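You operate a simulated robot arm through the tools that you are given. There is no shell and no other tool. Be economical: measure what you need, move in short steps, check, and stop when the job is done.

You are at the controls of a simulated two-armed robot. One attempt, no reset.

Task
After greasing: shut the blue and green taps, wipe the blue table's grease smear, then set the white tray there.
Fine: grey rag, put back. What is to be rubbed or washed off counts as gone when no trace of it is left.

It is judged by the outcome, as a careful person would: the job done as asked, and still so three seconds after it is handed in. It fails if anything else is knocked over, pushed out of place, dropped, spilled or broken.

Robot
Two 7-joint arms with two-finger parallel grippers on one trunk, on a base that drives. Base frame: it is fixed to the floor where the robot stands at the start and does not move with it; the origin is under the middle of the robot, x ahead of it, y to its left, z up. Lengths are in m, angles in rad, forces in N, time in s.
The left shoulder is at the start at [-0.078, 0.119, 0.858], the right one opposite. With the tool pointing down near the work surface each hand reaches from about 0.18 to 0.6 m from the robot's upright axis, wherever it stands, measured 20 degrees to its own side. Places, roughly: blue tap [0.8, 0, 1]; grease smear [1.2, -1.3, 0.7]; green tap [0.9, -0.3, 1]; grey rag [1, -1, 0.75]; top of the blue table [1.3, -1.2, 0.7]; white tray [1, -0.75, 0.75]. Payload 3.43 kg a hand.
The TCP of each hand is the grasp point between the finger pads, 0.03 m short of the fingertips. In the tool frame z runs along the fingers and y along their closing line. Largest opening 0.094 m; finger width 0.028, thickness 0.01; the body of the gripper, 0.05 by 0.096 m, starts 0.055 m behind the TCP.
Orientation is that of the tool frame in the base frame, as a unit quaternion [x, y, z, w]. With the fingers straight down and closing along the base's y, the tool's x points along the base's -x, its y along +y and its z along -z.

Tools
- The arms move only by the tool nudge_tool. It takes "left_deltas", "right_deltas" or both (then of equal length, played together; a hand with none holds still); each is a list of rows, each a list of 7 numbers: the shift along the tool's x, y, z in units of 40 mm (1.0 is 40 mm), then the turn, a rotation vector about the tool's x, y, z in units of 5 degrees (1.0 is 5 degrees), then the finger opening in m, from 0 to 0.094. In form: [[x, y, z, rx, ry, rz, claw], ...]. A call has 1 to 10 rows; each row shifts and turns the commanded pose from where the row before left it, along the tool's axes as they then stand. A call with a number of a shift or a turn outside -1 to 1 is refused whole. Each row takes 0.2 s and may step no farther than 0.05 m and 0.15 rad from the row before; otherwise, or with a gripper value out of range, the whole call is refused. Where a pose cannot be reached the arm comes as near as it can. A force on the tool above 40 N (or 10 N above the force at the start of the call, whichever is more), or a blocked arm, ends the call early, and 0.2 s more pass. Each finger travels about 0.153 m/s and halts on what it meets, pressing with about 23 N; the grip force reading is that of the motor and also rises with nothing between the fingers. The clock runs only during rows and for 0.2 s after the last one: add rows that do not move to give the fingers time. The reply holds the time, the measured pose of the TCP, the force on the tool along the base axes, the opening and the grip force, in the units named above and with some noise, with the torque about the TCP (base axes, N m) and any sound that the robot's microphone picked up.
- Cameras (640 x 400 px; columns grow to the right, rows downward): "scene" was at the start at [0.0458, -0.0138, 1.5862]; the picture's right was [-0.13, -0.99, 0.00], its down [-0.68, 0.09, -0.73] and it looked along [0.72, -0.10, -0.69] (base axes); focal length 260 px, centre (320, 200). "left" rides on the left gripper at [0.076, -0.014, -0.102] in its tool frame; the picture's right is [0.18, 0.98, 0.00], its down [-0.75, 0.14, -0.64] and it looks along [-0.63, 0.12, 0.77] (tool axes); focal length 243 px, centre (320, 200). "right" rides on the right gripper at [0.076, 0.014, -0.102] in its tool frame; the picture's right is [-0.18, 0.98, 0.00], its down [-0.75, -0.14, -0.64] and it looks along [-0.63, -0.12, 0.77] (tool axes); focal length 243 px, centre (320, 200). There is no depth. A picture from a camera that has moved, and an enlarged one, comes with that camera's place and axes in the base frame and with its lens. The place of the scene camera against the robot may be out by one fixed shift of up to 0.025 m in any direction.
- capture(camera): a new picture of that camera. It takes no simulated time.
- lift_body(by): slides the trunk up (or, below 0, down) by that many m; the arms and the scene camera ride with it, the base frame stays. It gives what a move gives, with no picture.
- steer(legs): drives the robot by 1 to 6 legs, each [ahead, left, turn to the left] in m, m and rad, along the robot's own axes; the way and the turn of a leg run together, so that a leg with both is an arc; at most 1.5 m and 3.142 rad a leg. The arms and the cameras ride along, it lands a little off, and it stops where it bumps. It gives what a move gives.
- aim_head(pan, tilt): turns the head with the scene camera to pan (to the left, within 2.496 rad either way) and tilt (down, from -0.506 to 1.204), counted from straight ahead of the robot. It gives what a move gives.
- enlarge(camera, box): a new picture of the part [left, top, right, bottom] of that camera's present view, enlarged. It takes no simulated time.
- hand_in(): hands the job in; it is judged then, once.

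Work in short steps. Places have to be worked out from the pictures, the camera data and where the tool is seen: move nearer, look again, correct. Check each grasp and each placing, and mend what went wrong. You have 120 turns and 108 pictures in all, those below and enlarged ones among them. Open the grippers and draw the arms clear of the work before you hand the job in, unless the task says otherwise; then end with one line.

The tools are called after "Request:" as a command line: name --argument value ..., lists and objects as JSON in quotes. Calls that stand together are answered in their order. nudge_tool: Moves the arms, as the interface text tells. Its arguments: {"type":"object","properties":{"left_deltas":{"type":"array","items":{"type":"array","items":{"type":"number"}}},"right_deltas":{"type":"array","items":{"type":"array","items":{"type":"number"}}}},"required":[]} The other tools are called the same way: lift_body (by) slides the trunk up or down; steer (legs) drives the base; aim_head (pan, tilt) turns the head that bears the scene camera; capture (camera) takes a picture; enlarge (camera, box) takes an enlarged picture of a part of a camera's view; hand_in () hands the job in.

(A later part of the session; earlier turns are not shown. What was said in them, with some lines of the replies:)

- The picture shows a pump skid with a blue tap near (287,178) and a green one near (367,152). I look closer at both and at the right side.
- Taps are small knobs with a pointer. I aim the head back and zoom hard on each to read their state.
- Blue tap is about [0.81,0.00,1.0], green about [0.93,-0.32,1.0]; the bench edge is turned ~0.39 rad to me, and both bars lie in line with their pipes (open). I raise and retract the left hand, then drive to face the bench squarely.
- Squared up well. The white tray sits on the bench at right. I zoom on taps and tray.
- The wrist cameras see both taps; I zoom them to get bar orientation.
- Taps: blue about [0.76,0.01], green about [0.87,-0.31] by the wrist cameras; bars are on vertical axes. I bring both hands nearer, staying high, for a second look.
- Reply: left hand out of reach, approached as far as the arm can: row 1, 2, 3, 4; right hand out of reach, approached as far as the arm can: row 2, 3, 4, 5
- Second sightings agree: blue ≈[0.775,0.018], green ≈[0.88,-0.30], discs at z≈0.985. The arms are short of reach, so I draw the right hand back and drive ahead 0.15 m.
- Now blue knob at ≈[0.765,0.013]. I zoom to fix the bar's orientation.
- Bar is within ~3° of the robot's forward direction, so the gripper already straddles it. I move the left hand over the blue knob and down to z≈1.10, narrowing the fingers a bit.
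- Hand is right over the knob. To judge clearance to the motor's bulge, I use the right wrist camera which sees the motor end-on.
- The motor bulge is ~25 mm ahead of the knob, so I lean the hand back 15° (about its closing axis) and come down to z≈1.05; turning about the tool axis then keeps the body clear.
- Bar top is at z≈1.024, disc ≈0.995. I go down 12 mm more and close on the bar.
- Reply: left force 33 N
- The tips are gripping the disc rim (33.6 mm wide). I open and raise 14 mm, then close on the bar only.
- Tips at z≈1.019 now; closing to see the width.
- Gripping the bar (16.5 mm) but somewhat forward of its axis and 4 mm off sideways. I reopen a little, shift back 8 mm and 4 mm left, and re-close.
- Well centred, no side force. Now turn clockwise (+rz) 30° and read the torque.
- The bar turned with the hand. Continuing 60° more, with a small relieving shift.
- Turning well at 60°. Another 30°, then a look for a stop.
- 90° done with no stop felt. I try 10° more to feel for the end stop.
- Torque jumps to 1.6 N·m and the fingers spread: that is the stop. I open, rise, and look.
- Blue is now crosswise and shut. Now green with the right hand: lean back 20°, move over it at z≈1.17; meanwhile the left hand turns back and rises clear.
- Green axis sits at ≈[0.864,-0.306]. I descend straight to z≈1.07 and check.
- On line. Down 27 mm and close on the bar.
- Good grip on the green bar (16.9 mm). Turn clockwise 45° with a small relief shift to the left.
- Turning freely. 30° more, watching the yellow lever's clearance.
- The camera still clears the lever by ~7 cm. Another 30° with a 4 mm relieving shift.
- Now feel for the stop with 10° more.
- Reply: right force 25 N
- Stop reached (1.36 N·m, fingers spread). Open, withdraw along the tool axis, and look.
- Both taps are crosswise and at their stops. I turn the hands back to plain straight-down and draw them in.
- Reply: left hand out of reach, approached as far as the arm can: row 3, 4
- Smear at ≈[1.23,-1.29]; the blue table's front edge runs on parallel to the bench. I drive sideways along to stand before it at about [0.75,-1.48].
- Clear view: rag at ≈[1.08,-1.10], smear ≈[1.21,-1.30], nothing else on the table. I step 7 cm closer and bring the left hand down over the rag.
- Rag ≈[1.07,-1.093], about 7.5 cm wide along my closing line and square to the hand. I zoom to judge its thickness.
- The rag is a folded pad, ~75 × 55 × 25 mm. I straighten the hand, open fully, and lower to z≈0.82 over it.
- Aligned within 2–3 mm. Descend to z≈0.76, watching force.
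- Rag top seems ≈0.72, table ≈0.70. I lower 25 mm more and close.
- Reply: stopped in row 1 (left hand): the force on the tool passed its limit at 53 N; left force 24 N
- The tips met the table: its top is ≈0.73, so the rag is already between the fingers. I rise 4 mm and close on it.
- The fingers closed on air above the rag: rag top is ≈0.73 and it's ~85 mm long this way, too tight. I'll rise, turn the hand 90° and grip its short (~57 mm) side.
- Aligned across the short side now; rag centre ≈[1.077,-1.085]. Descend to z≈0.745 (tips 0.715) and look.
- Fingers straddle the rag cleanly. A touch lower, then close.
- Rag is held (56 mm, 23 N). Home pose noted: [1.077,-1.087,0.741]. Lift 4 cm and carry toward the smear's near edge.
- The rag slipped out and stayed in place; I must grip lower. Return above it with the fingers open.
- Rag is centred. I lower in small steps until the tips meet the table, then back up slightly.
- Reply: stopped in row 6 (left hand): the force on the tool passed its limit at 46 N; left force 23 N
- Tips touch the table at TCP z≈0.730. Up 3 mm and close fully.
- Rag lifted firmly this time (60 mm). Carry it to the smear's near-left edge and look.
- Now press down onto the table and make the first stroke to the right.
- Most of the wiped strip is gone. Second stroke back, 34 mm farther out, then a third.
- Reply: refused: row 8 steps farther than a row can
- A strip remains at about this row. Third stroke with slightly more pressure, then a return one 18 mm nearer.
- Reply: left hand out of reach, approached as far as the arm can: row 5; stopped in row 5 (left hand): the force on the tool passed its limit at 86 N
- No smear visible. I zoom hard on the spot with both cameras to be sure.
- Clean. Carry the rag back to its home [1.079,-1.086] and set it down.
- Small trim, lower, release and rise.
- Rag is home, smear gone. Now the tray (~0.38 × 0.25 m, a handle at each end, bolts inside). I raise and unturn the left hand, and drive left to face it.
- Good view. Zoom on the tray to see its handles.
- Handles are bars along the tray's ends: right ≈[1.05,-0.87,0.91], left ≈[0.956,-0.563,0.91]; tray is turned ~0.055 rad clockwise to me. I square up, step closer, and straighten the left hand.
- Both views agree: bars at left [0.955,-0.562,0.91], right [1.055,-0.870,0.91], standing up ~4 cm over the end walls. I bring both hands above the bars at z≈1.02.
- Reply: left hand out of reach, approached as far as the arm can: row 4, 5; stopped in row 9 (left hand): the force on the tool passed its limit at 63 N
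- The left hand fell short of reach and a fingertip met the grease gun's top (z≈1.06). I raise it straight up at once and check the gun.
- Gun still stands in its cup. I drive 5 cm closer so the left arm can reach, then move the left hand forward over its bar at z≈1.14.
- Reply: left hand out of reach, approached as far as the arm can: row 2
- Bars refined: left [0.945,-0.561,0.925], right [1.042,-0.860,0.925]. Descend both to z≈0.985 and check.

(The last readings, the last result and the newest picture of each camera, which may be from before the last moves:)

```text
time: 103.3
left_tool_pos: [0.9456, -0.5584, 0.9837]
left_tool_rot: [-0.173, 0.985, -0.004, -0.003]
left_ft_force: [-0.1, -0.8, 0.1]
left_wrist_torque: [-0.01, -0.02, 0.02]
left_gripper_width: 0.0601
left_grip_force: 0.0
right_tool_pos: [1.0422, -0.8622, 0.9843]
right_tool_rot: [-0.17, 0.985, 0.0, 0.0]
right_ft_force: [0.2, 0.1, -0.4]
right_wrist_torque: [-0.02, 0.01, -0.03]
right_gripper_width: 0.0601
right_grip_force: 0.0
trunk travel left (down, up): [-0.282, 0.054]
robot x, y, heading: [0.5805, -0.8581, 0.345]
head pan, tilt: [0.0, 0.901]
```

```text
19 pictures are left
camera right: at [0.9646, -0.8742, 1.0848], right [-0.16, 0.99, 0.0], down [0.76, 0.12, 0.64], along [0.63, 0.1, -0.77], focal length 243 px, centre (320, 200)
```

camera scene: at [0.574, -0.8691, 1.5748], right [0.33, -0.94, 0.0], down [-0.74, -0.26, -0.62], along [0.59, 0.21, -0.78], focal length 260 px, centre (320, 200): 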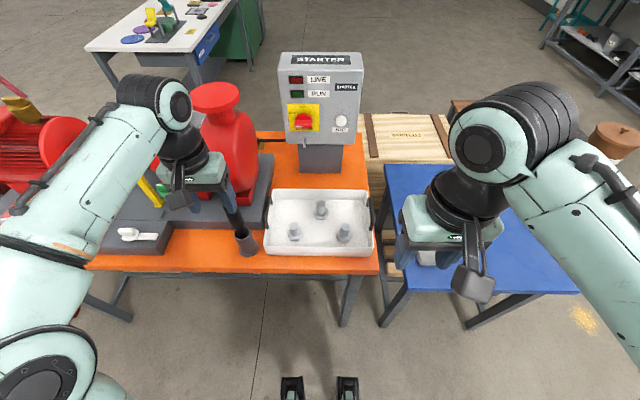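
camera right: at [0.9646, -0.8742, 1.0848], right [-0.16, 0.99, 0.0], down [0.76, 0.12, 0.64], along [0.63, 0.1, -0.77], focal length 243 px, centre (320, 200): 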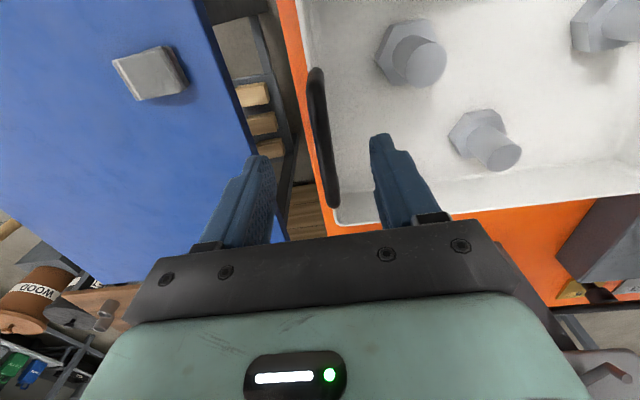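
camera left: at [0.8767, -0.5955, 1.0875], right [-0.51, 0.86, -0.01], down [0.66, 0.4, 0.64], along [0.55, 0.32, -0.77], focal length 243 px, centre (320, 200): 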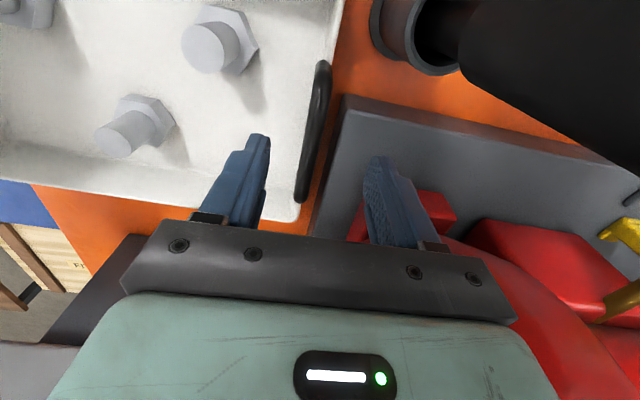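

Small trims: left −6/−5 mm, right +4 mm sideways. I lower to z≈0.937 (tips above the rim) and close both gently together.

Request:
nudge_tool --left_deltas '[[0.14, -0.12, 0.5, 0, 0, 0, 0.05], [0, 0, 0.67, 0, 0, 0, 0.05], [0, 0, 0, 0, 0, 0, 0.03], [0, 0, 0, 0, 0, 0, 0.0], [0, 0, 0, 0, 0, 0, 0.0], [0, 0, 0, 0, 0, 0, 0.0]]' --right_deltas '[[0.05, 0.1, 0.5, 0, 0, 0, 0.05], [0, 0, 0.68, 0, 0, 0, 0.05], [0, 0, 0, 0, 0, 0, 0.03], [0, 0, 0, 0, 0, 0, 0.0], [0, 0, 0, 0, 0, 0, 0.0], [0, 0, 0, 0, 0, 0, 0.0]]'

Request:
capture --camera "left"

Request:
capture --camera "right"

```text
time: 104.7
left_tool_pos: [0.941, -0.5638, 0.9362]
left_tool_rot: [-0.173, 0.985, -0.004, -0.003]
left_ft_force: [-5.1, 6.9, -0.1]
left_wrist_torque: [0.09, -0.37, -0.5]
left_gripper_width: 0.0164
left_grip_force: 22.5
right_tool_pos: [1.0369, -0.859, 0.937]
right_tool_rot: [-0.17, 0.985, -0.001, 0.001]
right_ft_force: [5.5, -8.0, -0.6]
right_wrist_torque: [0.05, -0.25, -0.49]
right_gripper_width: 0.0164
right_grip_force: 22.9
trunk travel left (down, up): [-0.282, 0.054]
robot x, y, heading: [0.583, -0.8605, 0.348]
head pan, tilt: [0.0, 0.901]
```

```text
18 pictures are left
camera left: at [0.8724, -0.6028, 1.04], right [-0.51, 0.86, -0.01], down [0.66, 0.39, 0.64], along [0.55, 0.32, -0.77], focal length 243 px, centre (320, 200)
```

left: 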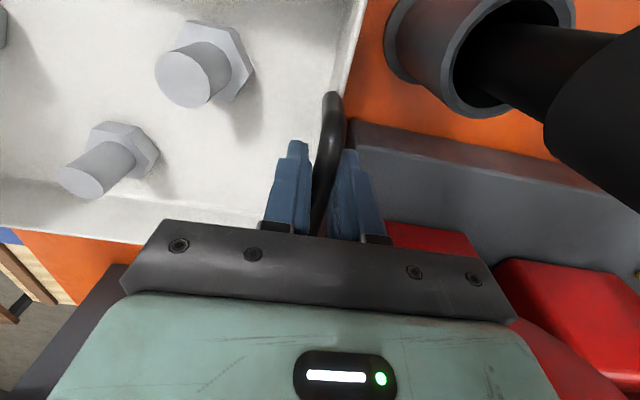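

```text
17 pictures are left
camera right: at [0.9603, -0.8711, 1.0383], right [-0.16, 0.99, 0.0], down [0.76, 0.12, 0.64], along [0.63, 0.1, -0.77], focal length 243 px, centre (320, 200)
```

right: 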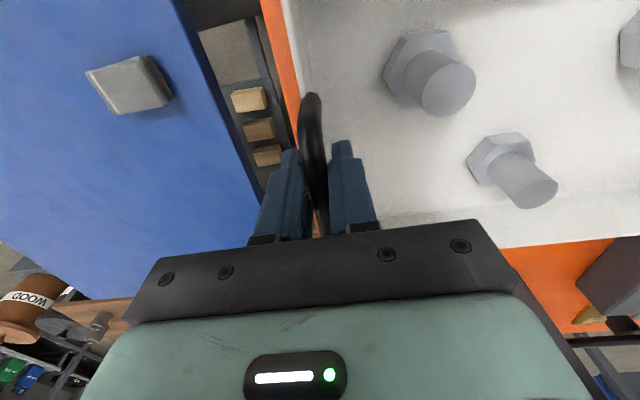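

Both bars gripped (16.4 mm each). Lift slowly together 4 cm and check level.

Request:
nudge_tool --left_deltas '[[0, 0, -0.1, 0, 0, 0, 0.0], [0, 0, -0.15, 0, 0, 0, 0.0], [0, 0, -0.2, 0, 0, 0, 0.0], [0, 0, -0.25, 0, 0, 0, 0.0], [0, 0, -0.3, 0, 0, 0, 0.0]]' --right_deltas '[[0, 0, -0.1, 0, 0, 0, 0.0], [0, 0, -0.15, 0, 0, 0, 0.0], [0, 0, -0.2, 0, 0, 0, 0.0], [0, 0, -0.25, 0, 0, 0, 0.0], [0, 0, -0.3, 0, 0, 0, 0.0]]'

Request:
enlarge --camera "scene" --box '[190, 140, 430, 300]'

```text
time: 105.9
left_tool_pos: [0.9413, -0.5648, 0.9783]
left_tool_rot: [-0.173, 0.985, -0.003, -0.003]
left_ft_force: [-9.0, 17.7, -3.8]
left_wrist_torque: [-0.02, 0.12, -0.49]
left_gripper_width: 0.0165
left_grip_force: 23.2
right_tool_pos: [1.0375, -0.8594, 0.9788]
right_tool_rot: [-0.169, 0.986, 0.0, 0.0]
right_ft_force: [8.4, -18.0, -4.1]
right_wrist_torque: [0.04, -0.07, -0.49]
right_gripper_width: 0.0167
right_grip_force: 23.5
trunk travel left (down, up): [-0.282, 0.054]
robot x, y, heading: [0.5804, -0.8599, 0.343]
head pan, tilt: [0.0, 0.901]
```

```text
2.50 times, centred on (310, 220) of scene
camera zoom: at [0.6212, -0.8521, 1.5747], right [0.34, -0.94, 0.0], down [-0.74, -0.26, -0.62], along [0.58, 0.21, -0.78], focal length 651 px, centre (345, 150)
```

zoom: 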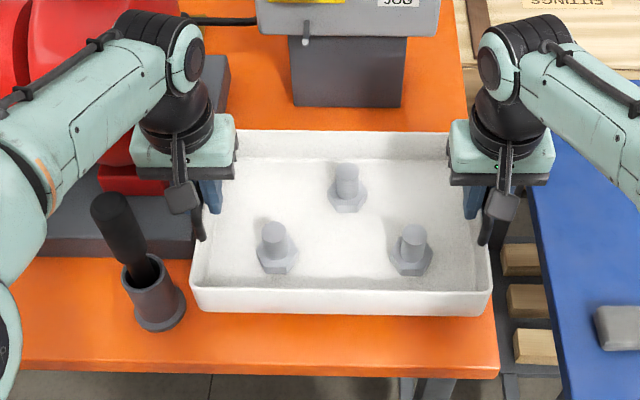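

Tray is up, level, bolts steady. I ease the squeeze, lift 6 cm more, then drive back, right, and check.

Request:
nudge_tool --left_deltas '[[0, 0.04, -0.3, 0, 0, 0, 0.0], [0, 0, -0.4, 0, 0, 0, 0.0], [0, 0, -0.4, 0, 0, 0, 0.0], [0, 0, -0.3, 0, 0, 0, 0.0], [0, 0, 0, 0, 0, 0, 0.0]]' --right_deltas '[[0, -0.04, -0.3, 0, 0, 0, 0.0], [0, 0, -0.4, 0, 0, 0, 0.0], [0, 0, -0.4, 0, 0, 0, 0.0], [0, 0, -0.3, 0, 0, 0, 0.0], [0, 0, 0, 0, 0, 0, 0.0]]'

Request:
steer --legs '[[-0.08, 0, 0]]'

Request:
capture --camera "scene"

```text
time: 107.1
left_tool_pos: [0.9417, -0.5655, 1.0343]
left_tool_rot: [-0.171, 0.985, -0.006, -0.003]
left_ft_force: [-3.9, 1.4, -3.9]
left_wrist_torque: [0.0, -0.02, -0.53]
left_gripper_width: 0.0161
left_grip_force: 22.9
right_tool_pos: [1.0393, -0.8588, 1.0352]
right_tool_rot: [-0.172, 0.985, 0.002, -0.001]
right_ft_force: [3.9, -1.8, -3.4]
right_wrist_torque: [-0.05, 0.01, -0.5]
right_gripper_width: 0.0165
right_grip_force: 23.1
trunk travel left (down, up): [-0.282, 0.054]
robot x, y, heading: [0.585, -0.8591, 0.342]
head pan, tilt: [0.0, 0.901]
```

```text
time: 108.1
left_tool_pos: [0.8669, -0.591, 1.0332]
left_tool_rot: [-0.172, 0.985, -0.007, -0.002]
left_ft_force: [-1.2, -8.4, -3.3]
left_wrist_torque: [0.02, -0.02, -0.53]
left_gripper_width: 0.0164
left_grip_force: 22.9
right_tool_pos: [0.9655, -0.8855, 1.0341]
right_tool_rot: [-0.171, 0.985, 0.002, 0.0]
right_ft_force: [1.0, 8.0, -4.3]
right_wrist_torque: [-0.05, 0.05, -0.48]
right_gripper_width: 0.0163
right_grip_force: 23.0
trunk travel left (down, up): [-0.282, 0.054]
robot x, y, heading: [0.5077, -0.8877, 0.341]
head pan, tilt: [0.0, 0.901]
```

```text
15 pictures are left
camera scene: at [0.547, -0.8787, 1.5748], right [0.34, -0.94, 0.0], down [-0.74, -0.26, -0.62], along [0.58, 0.21, -0.78], focal length 260 px, centre (320, 200)
```

scene: 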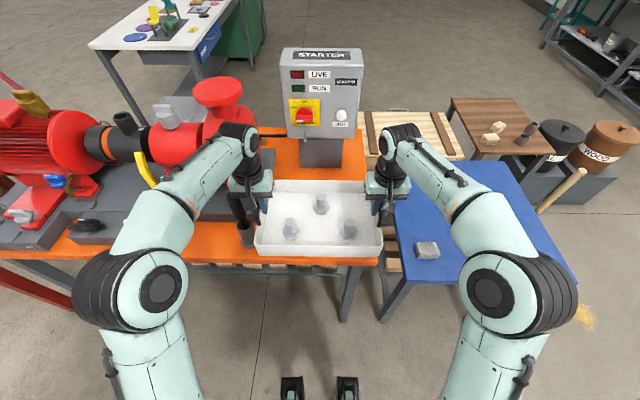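

Clear of the gun, tray steady. Drive right 0.65 m, then a short step ahead.

Request:
steer --legs '[[0, -0.654, 0]]'

Request:
aim_head --pan 0.0 --tilt 1.0

Request:
capture --camera "scene"

```text
time: 114.3
left_tool_pos: [1.0855, -1.2051, 1.0331]
left_tool_rot: [-0.169, 0.986, -0.006, -0.003]
left_ft_force: [-2.0, -2.7, -3.8]
left_wrist_torque: [-0.01, 0.04, -0.5]
left_gripper_width: 0.016
left_grip_force: 22.8
right_tool_pos: [1.1832, -1.5005, 1.0346]
right_tool_rot: [-0.17, 0.985, 0.001, 0.0]
right_ft_force: [2.6, 2.4, -4.0]
right_wrist_torque: [-0.03, 0.0, -0.49]
right_gripper_width: 0.0162
right_grip_force: 23.0
trunk travel left (down, up): [-0.282, 0.054]
robot x, y, heading: [0.7271, -1.4997, 0.346]
head pan, tilt: [0.0, 0.901]
```

```text
time: 115.0
left_tool_pos: [1.0857, -1.2056, 1.0328]
left_tool_rot: [-0.169, 0.986, -0.007, -0.003]
left_ft_force: [-3.6, -1.9, -3.9]
left_wrist_torque: [0.02, -0.11, -0.49]
left_gripper_width: 0.0165
left_grip_force: 23.0
right_tool_pos: [1.1833, -1.5011, 1.0344]
right_tool_rot: [-0.169, 0.986, 0.001, 0.0]
right_ft_force: [3.4, 1.0, -3.9]
right_wrist_torque: [-0.11, 0.12, -0.56]
right_gripper_width: 0.0164
right_grip_force: 22.8
trunk travel left (down, up): [-0.282, 0.054]
robot x, y, heading: [0.7293, -1.4982, 0.338]
head pan, tilt: [0.0, 1.0]
```

```text
14 pictures are left
camera scene: at [0.7598, -1.4929, 1.5675], right [0.33, -0.94, 0.0], down [-0.79, -0.28, -0.54], along [0.51, 0.18, -0.84], focal length 260 px, centre (320, 200)
```

scene: 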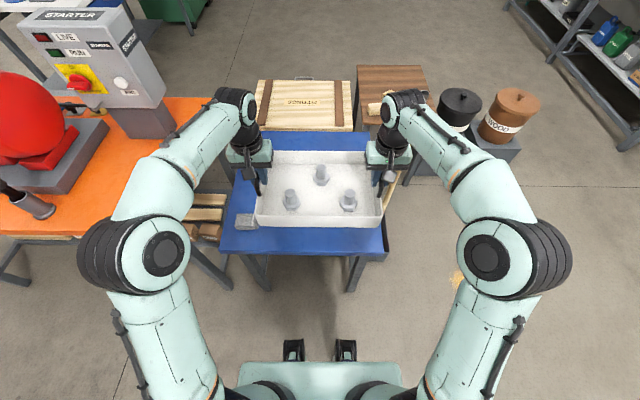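

Tray hovers over the table's front; target is 0.136 m farther in. Drive ahead 5 cm, then extend both arms 8.6 cm while lowering a little.

Request:
steer --legs '[[0.05, 0, 0]]'

Request:
nudge_tool --left_deltas '[[-0.2, 0, 0.2, 0, 0, 0, 0], [-0.35, 0, 0.4, 0, 0, 0, 0], [-0.4, 0, 0.4, 0, 0, 0, 0], [-0.4, 0, 0.4, 0, 0, 0, 0], [-0.4, 0, 0.4, 0, 0, 0, 0], [-0.35, 0, 0.4, 0, 0, 0, 0], [0, 0, 0.3, 0, 0, 0, 0]]' --right_deltas '[[-0.2, 0, 0.2, 0, 0, 0, 0], [-0.35, 0, 0.4, 0, 0, 0, 0], [-0.4, 0, 0.4, 0, 0, 0, 0], [-0.4, 0, 0.4, 0, 0, 0, 0], [-0.4, 0, 0.4, 0, 0, 0, 0], [-0.35, 0, 0.4, 0, 0, 0, 0], [0, 0, 0.3, 0, 0, 0, 0]]'

Request:
capture --camera "scene"

```text
time: 115.9
left_tool_pos: [1.1331, -1.1884, 1.0329]
left_tool_rot: [-0.168, 0.986, -0.006, -0.004]
left_ft_force: [-2.6, -1.2, -3.9]
left_wrist_torque: [-0.09, 0.15, -0.49]
left_gripper_width: 0.0164
left_grip_force: 22.6
right_tool_pos: [1.2294, -1.4821, 1.0342]
right_tool_rot: [-0.168, 0.986, 0.001, 0.0]
right_ft_force: [2.6, 0.6, -3.6]
right_wrist_torque: [0.06, -0.11, -0.5]
right_gripper_width: 0.0162
right_grip_force: 23.0
trunk travel left (down, up): [-0.282, 0.054]
robot x, y, heading: [0.7761, -1.486, 0.333]
head pan, tilt: [0.0, 1.0]
```

```text
time: 117.5
left_tool_pos: [1.2114, -1.1623, 0.9311]
left_tool_rot: [-0.168, 0.986, -0.005, -0.004]
left_ft_force: [-2.1, -2.5, -4.0]
left_wrist_torque: [-0.05, 0.02, -0.41]
left_gripper_width: 0.0164
left_grip_force: 22.9
right_tool_pos: [1.3082, -1.4562, 0.9325]
right_tool_rot: [-0.169, 0.986, 0.0, 0.0]
right_ft_force: [2.6, 0.7, -4.2]
right_wrist_torque: [-0.04, -0.02, -0.39]
right_gripper_width: 0.016
right_grip_force: 23.3
trunk travel left (down, up): [-0.282, 0.054]
robot x, y, heading: [0.7792, -1.4838, 0.336]
head pan, tilt: [0.0, 1.0]
```

```text
13 pictures are left
camera scene: at [0.8066, -1.4764, 1.5675], right [0.33, -0.94, 0.0], down [-0.79, -0.28, -0.54], along [0.51, 0.18, -0.84], focal length 260 px, centre (320, 200)
```

scene: 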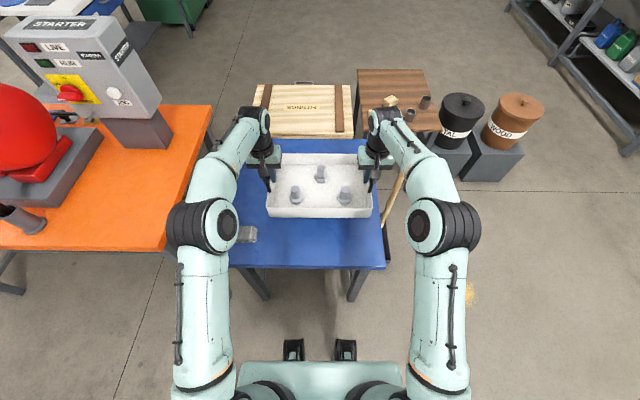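

Well placed over the table, clear of the rag. Lower 11 cm, then feel for contact.

Request:
nudge_tool --left_deltas '[[0, 0, 0.3, 0, 0, 0, 0], [0, 0, 0.4, 0, 0, 0, 0], [0, 0, 0.4, 0, 0, 0, 0], [0, 0, 0.4, 0, 0, 0, 0], [0, 0, 0.4, 0, 0, 0, 0], [0, 0, 0.4, 0, 0, 0, 0], [0, 0, 0.3, 0, 0, 0, 0]]' --right_deltas '[[0, 0, 0.3, 0, 0, 0, 0], [0, 0, 0.4, 0, 0, 0, 0], [0, 0, 0.4, 0, 0, 0, 0], [0, 0, 0.4, 0, 0, 0, 0], [0, 0, 0.4, 0, 0, 0, 0], [0, 0, 0.4, 0, 0, 0, 0], [0, 0, 0.3, 0, 0, 0, 0]]'

Request:
enlarge --camera "scene" --box '[220, 120, 420, 280]'

```text
time: 119.1
left_tool_pos: [1.2115, -1.161, 0.8284]
left_tool_rot: [-0.17, 0.985, -0.005, -0.002]
left_ft_force: [-3.8, 7.2, -3.3]
left_wrist_torque: [-0.01, 0.06, -0.34]
left_gripper_width: 0.0161
left_grip_force: 23.2
right_tool_pos: [1.3092, -1.455, 0.8299]
right_tool_rot: [-0.169, 0.986, 0.0, 0.001]
right_ft_force: [4.8, -6.6, -3.9]
right_wrist_torque: [-0.02, 0.02, -0.34]
right_gripper_width: 0.0161
right_grip_force: 23.0
trunk travel left (down, up): [-0.282, 0.054]
robot x, y, heading: [0.7758, -1.484, 0.339]
head pan, tilt: [0.0, 1.0]
```

```text
2.50 times, centred on (320, 200) of scene
camera zoom: at [0.8073, -1.4761, 1.5675], right [0.33, -0.94, 0.0], down [-0.79, -0.28, -0.54], along [0.51, 0.18, -0.84], focal length 651 px, centre (320, 200)
```

zoom: 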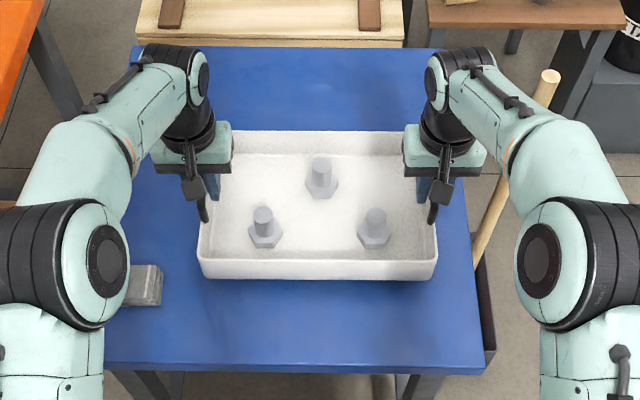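

Still hanging free (fz ≈ -3.5 N each). Lower 16 mm more in small steps.

Request:
nudge_tool --left_deltas '[[0, 0, 0.15, 0, 0, 0, 0], [0, 0, 0.15, 0, 0, 0, 0], [0, 0, 0.1, 0, 0, 0, 0]]' --right_deltas '[[0, 0, 0.15, 0, 0, 0, 0], [0, 0, 0.15, 0, 0, 0, 0], [0, 0, 0.1, 0, 0, 0, 0]]'

```text
time: 119.9
left_tool_pos: [1.2115, -1.1618, 0.8128]
left_tool_rot: [-0.17, 0.985, -0.005, -0.003]
left_ft_force: [-5.9, 10.4, -3.3]
left_wrist_torque: [-0.01, -0.05, -0.31]
left_gripper_width: 0.0164
left_grip_force: 22.3
right_tool_pos: [1.3098, -1.4559, 0.8138]
right_tool_rot: [-0.17, 0.986, 0.0, 0.0]
right_ft_force: [6.7, -9.3, -3.9]
right_wrist_torque: [-0.04, 0.12, -0.31]
right_gripper_width: 0.0161
right_grip_force: 23.0
trunk travel left (down, up): [-0.282, 0.054]
robot x, y, heading: [0.7752, -1.4799, 0.34]
head pan, tilt: [0.0, 1.0]
```

Not yet down. Another 14 mm.

Request:
nudge_tool --left_deltas '[[0, 0, 0.12, 0, 0, 0, 0], [0, 0, 0.12, 0, 0, 0, 0], [0, 0, 0.1, 0, 0, 0, 0]]' --right_deltas '[[0, 0, 0.12, 0, 0, 0, 0], [0, 0, 0.12, 0, 0, 0, 0], [0, 0, 0.1, 0, 0, 0, 0]]'

```text
time: 120.7
left_tool_pos: [1.2114, -1.1633, 0.7981]
left_tool_rot: [-0.169, 0.986, -0.004, -0.004]
left_ft_force: [-8.2, 16.6, -3.5]
left_wrist_torque: [0.03, -0.07, -0.35]
left_gripper_width: 0.0159
left_grip_force: 23.1
right_tool_pos: [1.3095, -1.4571, 0.8004]
right_tool_rot: [-0.168, 0.986, -0.001, 0.0]
right_ft_force: [6.8, -16.9, -4.1]
right_wrist_torque: [-0.08, 0.17, -0.3]
right_gripper_width: 0.0162
right_grip_force: 23.0
trunk travel left (down, up): [-0.282, 0.054]
robot x, y, heading: [0.7768, -1.4813, 0.341]
head pan, tilt: [0.0, 1.0]
```

Relieve the inward squeeze and go down 12 mm more.

Request:
nudge_tool --left_deltas '[[0, 0.04, 0.1, 0, 0, 0, 0], [0, 0, 0.1, 0, 0, 0, 0], [0, 0, 0.1, 0, 0, 0, 0]]' --right_deltas '[[0, -0.04, 0.1, 0, 0, 0, 0], [0, 0, 0.1, 0, 0, 0, 0], [0, 0, 0.1, 0, 0, 0, 0]]'

```text
time: 121.5
left_tool_pos: [1.2128, -1.163, 0.7913]
left_tool_rot: [-0.169, 0.986, -0.006, 0.0]
left_ft_force: [-3.5, 16.6, 13.4]
left_wrist_torque: [0.74, 0.33, -0.08]
left_gripper_width: 0.0164
left_grip_force: 23.3
right_tool_pos: [1.3101, -1.4566, 0.7926]
right_tool_rot: [-0.168, 0.986, 0.002, 0.003]
right_ft_force: [6.7, -14.5, 17.7]
right_wrist_torque: [0.07, -0.07, -0.52]
right_gripper_width: 0.0168
right_grip_force: 22.0
trunk travel left (down, up): [-0.282, 0.054]
robot x, y, heading: [0.7738, -1.4849, 0.341]
head pan, tilt: [0.0, 1.0]
```

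Landed (13–18 N upward). I ease up 3 mm, open both, and rise.

Request:
nudge_tool --left_deltas '[[0, 0, -0.09, 0, 0, 0, 0], [0, 0, 0, 0, 0, 0, 0.03], [0, 0, 0, 0, 0, 0, 0.05], [0, 0, 0, 0, 0, 0, 0.05]]' --right_deltas '[[0, 0, -0.09, 0, 0, 0, 0], [0, 0, 0, 0, 0, 0, 0.03], [0, 0, 0, 0, 0, 0, 0.05], [0, 0, 0, 0, 0, 0, 0.05]]'

Request:
capture --camera "left"

Request:
capture --camera "right"

```text
time: 122.5
left_tool_pos: [1.2088, -1.1628, 0.7921]
left_tool_rot: [-0.168, 0.986, -0.005, -0.003]
left_ft_force: [-1.1, -0.4, 0.2]
left_wrist_torque: [0.0, 0.0, -0.02]
left_gripper_width: 0.05
left_grip_force: 0.1
right_tool_pos: [1.3083, -1.4562, 0.7927]
right_tool_rot: [-0.17, 0.985, 0.001, 0.0]
right_ft_force: [-0.1, 0.3, -0.6]
right_wrist_torque: [0.0, -0.02, -0.01]
right_gripper_width: 0.05
right_grip_force: 0.0
trunk travel left (down, up): [-0.282, 0.054]
robot x, y, heading: [0.7744, -1.4839, 0.338]
head pan, tilt: [0.0, 1.0]
```

```text
11 pictures are left
camera left: at [1.1418, -1.1998, 0.8946], right [-0.5, 0.87, -0.01], down [0.67, 0.39, 0.63], along [0.55, 0.31, -0.77], focal length 243 px, centre (320, 200)
```

left: 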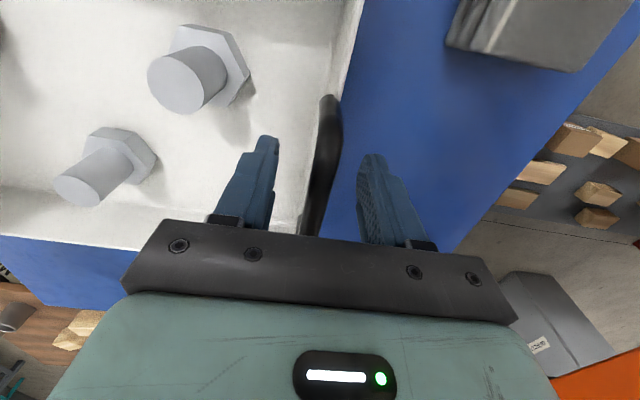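

```text
10 pictures are left
camera right: at [1.2319, -1.4685, 0.8931], right [-0.16, 0.99, 0.0], down [0.76, 0.12, 0.64], along [0.63, 0.1, -0.77], focal length 243 px, centre (320, 200)
```

right: 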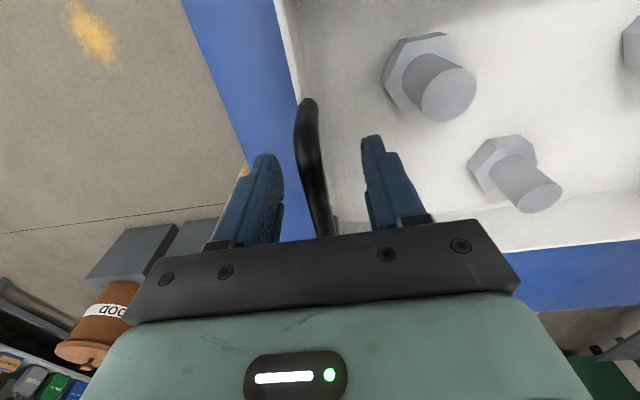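

Fingers are free of both bars. Rise straight up 20 cm, then draw the hands back.

Request:
nudge_tool --left_deltas '[[0, 0, -0.5, 0, 0, 0, 0.05], [0, 0, -0.9, 0, 0, 0, 0.05], [0, 0, -0.9, 0, 0, 0, 0.05], [0, 0, -0.9, 0, 0, 0, 0.05], [0, 0, -0.9, 0, 0, 0, 0.05], [0, 0, -0.9, 0, 0, 0, 0.05], [0.9, 0, 0, 0, 0, 0, 0.05], [0.9, 0, 0, 0, 0, 0, 0.05], [0.9, 0, 0, 0, 0, 0, 0.05], [0.9, 0, 0, 0, 0, 0, 0.05]]' --right_deltas '[[0, 0, -0.5, 0, 0, 0, 0.05], [0, 0, -0.9, 0, 0, 0, 0.05], [0, 0, -0.9, 0, 0, 0, 0.05], [0, 0, -0.9, 0, 0, 0, 0.05], [0, 0, -0.9, 0, 0, 0, 0.05], [0, 0, -0.9, 0, 0, 0, 0.05], [0.9, 0, 0, 0, 0, 0, 0.05], [0.9, 0, 0, 0, 0, 0, 0.05], [0.9, 0, 0, 0, 0, 0, 0.05], [0.9, 0, 0, 0, 0, 0, 0.05]]'

Request:
steer --legs '[[-0.3, 0, 0]]'

Request:
aim_head --pan 0.3 --tilt 0.7

Request:
capture --camera "scene"

```text
time: 124.7
left_tool_pos: [1.0729, -1.2076, 0.989]
left_tool_rot: [-0.169, 0.986, -0.006, -0.002]
left_ft_force: [-1.1, 0.2, 0.1]
left_wrist_torque: [-0.01, 0.0, -0.03]
left_gripper_width: 0.0497
left_grip_force: 0.0
right_tool_pos: [1.1699, -1.5037, 0.9937]
right_tool_rot: [-0.169, 0.986, 0.001, 0.001]
right_ft_force: [-0.3, 0.3, 0.3]
right_wrist_torque: [0.02, -0.06, 0.02]
right_gripper_width: 0.0502
right_grip_force: 0.0
trunk travel left (down, up): [-0.282, 0.054]
robot x, y, heading: [0.7751, -1.484, 0.337]
head pan, tilt: [0.0, 1.0]
```

```text
time: 126.8
left_tool_pos: [0.7876, -1.3064, 0.9886]
left_tool_rot: [-0.171, 0.985, -0.005, -0.002]
left_ft_force: [-1.4, 0.9, -0.6]
left_wrist_torque: [-0.01, -0.01, 0.03]
left_gripper_width: 0.0499
left_grip_force: 0.1
right_tool_pos: [0.8857, -1.6037, 0.9937]
right_tool_rot: [-0.171, 0.985, 0.001, 0.0]
right_ft_force: [0.4, -0.1, -0.4]
right_wrist_torque: [0.01, -0.02, -0.03]
right_gripper_width: 0.0501
right_grip_force: 0.1
trunk travel left (down, up): [-0.282, 0.054]
robot x, y, heading: [0.4946, -1.5839, 0.336]
head pan, tilt: [0.0, 1.0]
```

```text
time: 127.6
left_tool_pos: [0.7904, -1.3068, 0.988]
left_tool_rot: [-0.17, 0.985, -0.006, -0.002]
left_ft_force: [-0.6, -0.5, 0.3]
left_wrist_torque: [-0.04, 0.0, -0.02]
left_gripper_width: 0.05
left_grip_force: 0.0
right_tool_pos: [0.8874, -1.6025, 0.9941]
right_tool_rot: [-0.169, 0.986, 0.001, -0.001]
right_ft_force: [0.0, 0.1, -0.1]
right_wrist_torque: [-0.04, 0.03, 0.06]
right_gripper_width: 0.0501
right_grip_force: 0.0
trunk travel left (down, up): [-0.282, 0.054]
robot x, y, heading: [0.4883, -1.5823, 0.337]
head pan, tilt: [0.3, 0.7]
```

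```text
9 pictures are left
camera scene: at [0.5244, -1.5496, 1.5909], right [0.6, -0.8, 0.0], down [-0.52, -0.39, -0.76], along [0.61, 0.46, -0.64], focal length 260 px, centre (320, 200)
```

scene: 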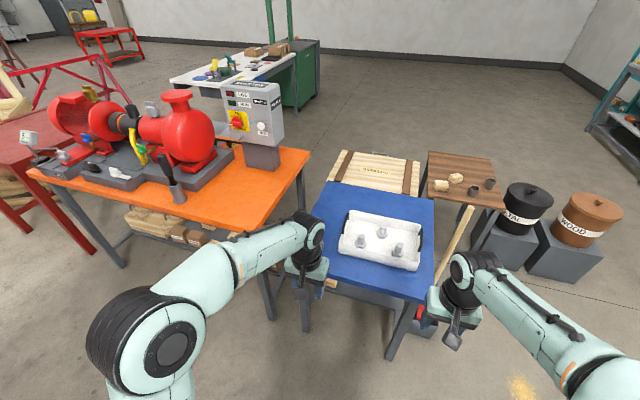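

Tray sits flat on the table with its bolts. I check the gun and taps, and the table with the rag.

Request:
enlarge --camera "scene" --box '[40, 90, 240, 210]'

Request:
capture --camera "left"

Request:
enlarge --camera "scene" --box '[280, 170, 460, 320]'

```text
3.20 times, centred on (140, 150) of scene
camera zoom: at [0.5244, -1.5496, 1.5909], right [0.6, -0.8, 0.0], down [-0.52, -0.39, -0.76], along [0.61, 0.46, -0.64], focal length 834 px, centre (896, 360)
```

zoom: 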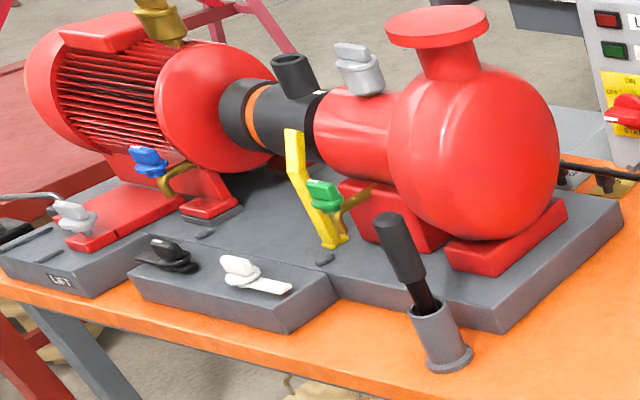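

```text
7 pictures are left
camera left: at [0.7211, -1.3445, 1.0919], right [-0.5, 0.86, -0.01], down [0.67, 0.39, 0.63], along [0.55, 0.31, -0.77], focal length 243 px, centre (320, 200)
```

left: 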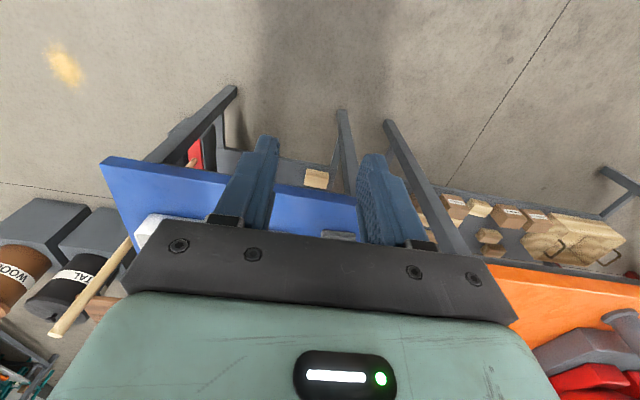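

```text
2.67 times, centred on (370, 245) of scene
camera zoom: at [0.5244, -1.5496, 1.5909], right [0.6, -0.8, 0.0], down [-0.52, -0.39, -0.76], along [0.61, 0.46, -0.64], focal length 695 px, centre (187, 80)
```

zoom: 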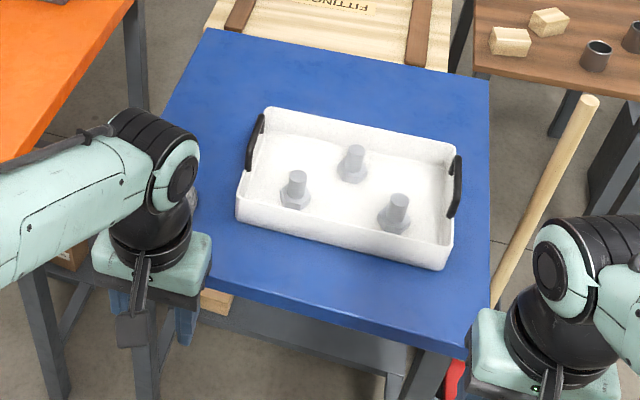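

Both taps are shut, the gun is upright in its cup, the table is clean, the rag is at its place, and the tray is set with the arms clear. Handing in.

Request:
hand_in

```text
The job is handed in.
```

I shut the blue and green taps, wiped the grease smear off the blue table until no trace showed, put the grey rag back, and set the white tray with its bolts there; on the way, a finger pressed briefly on the grease gun's top, but it stayed upright in its cup.
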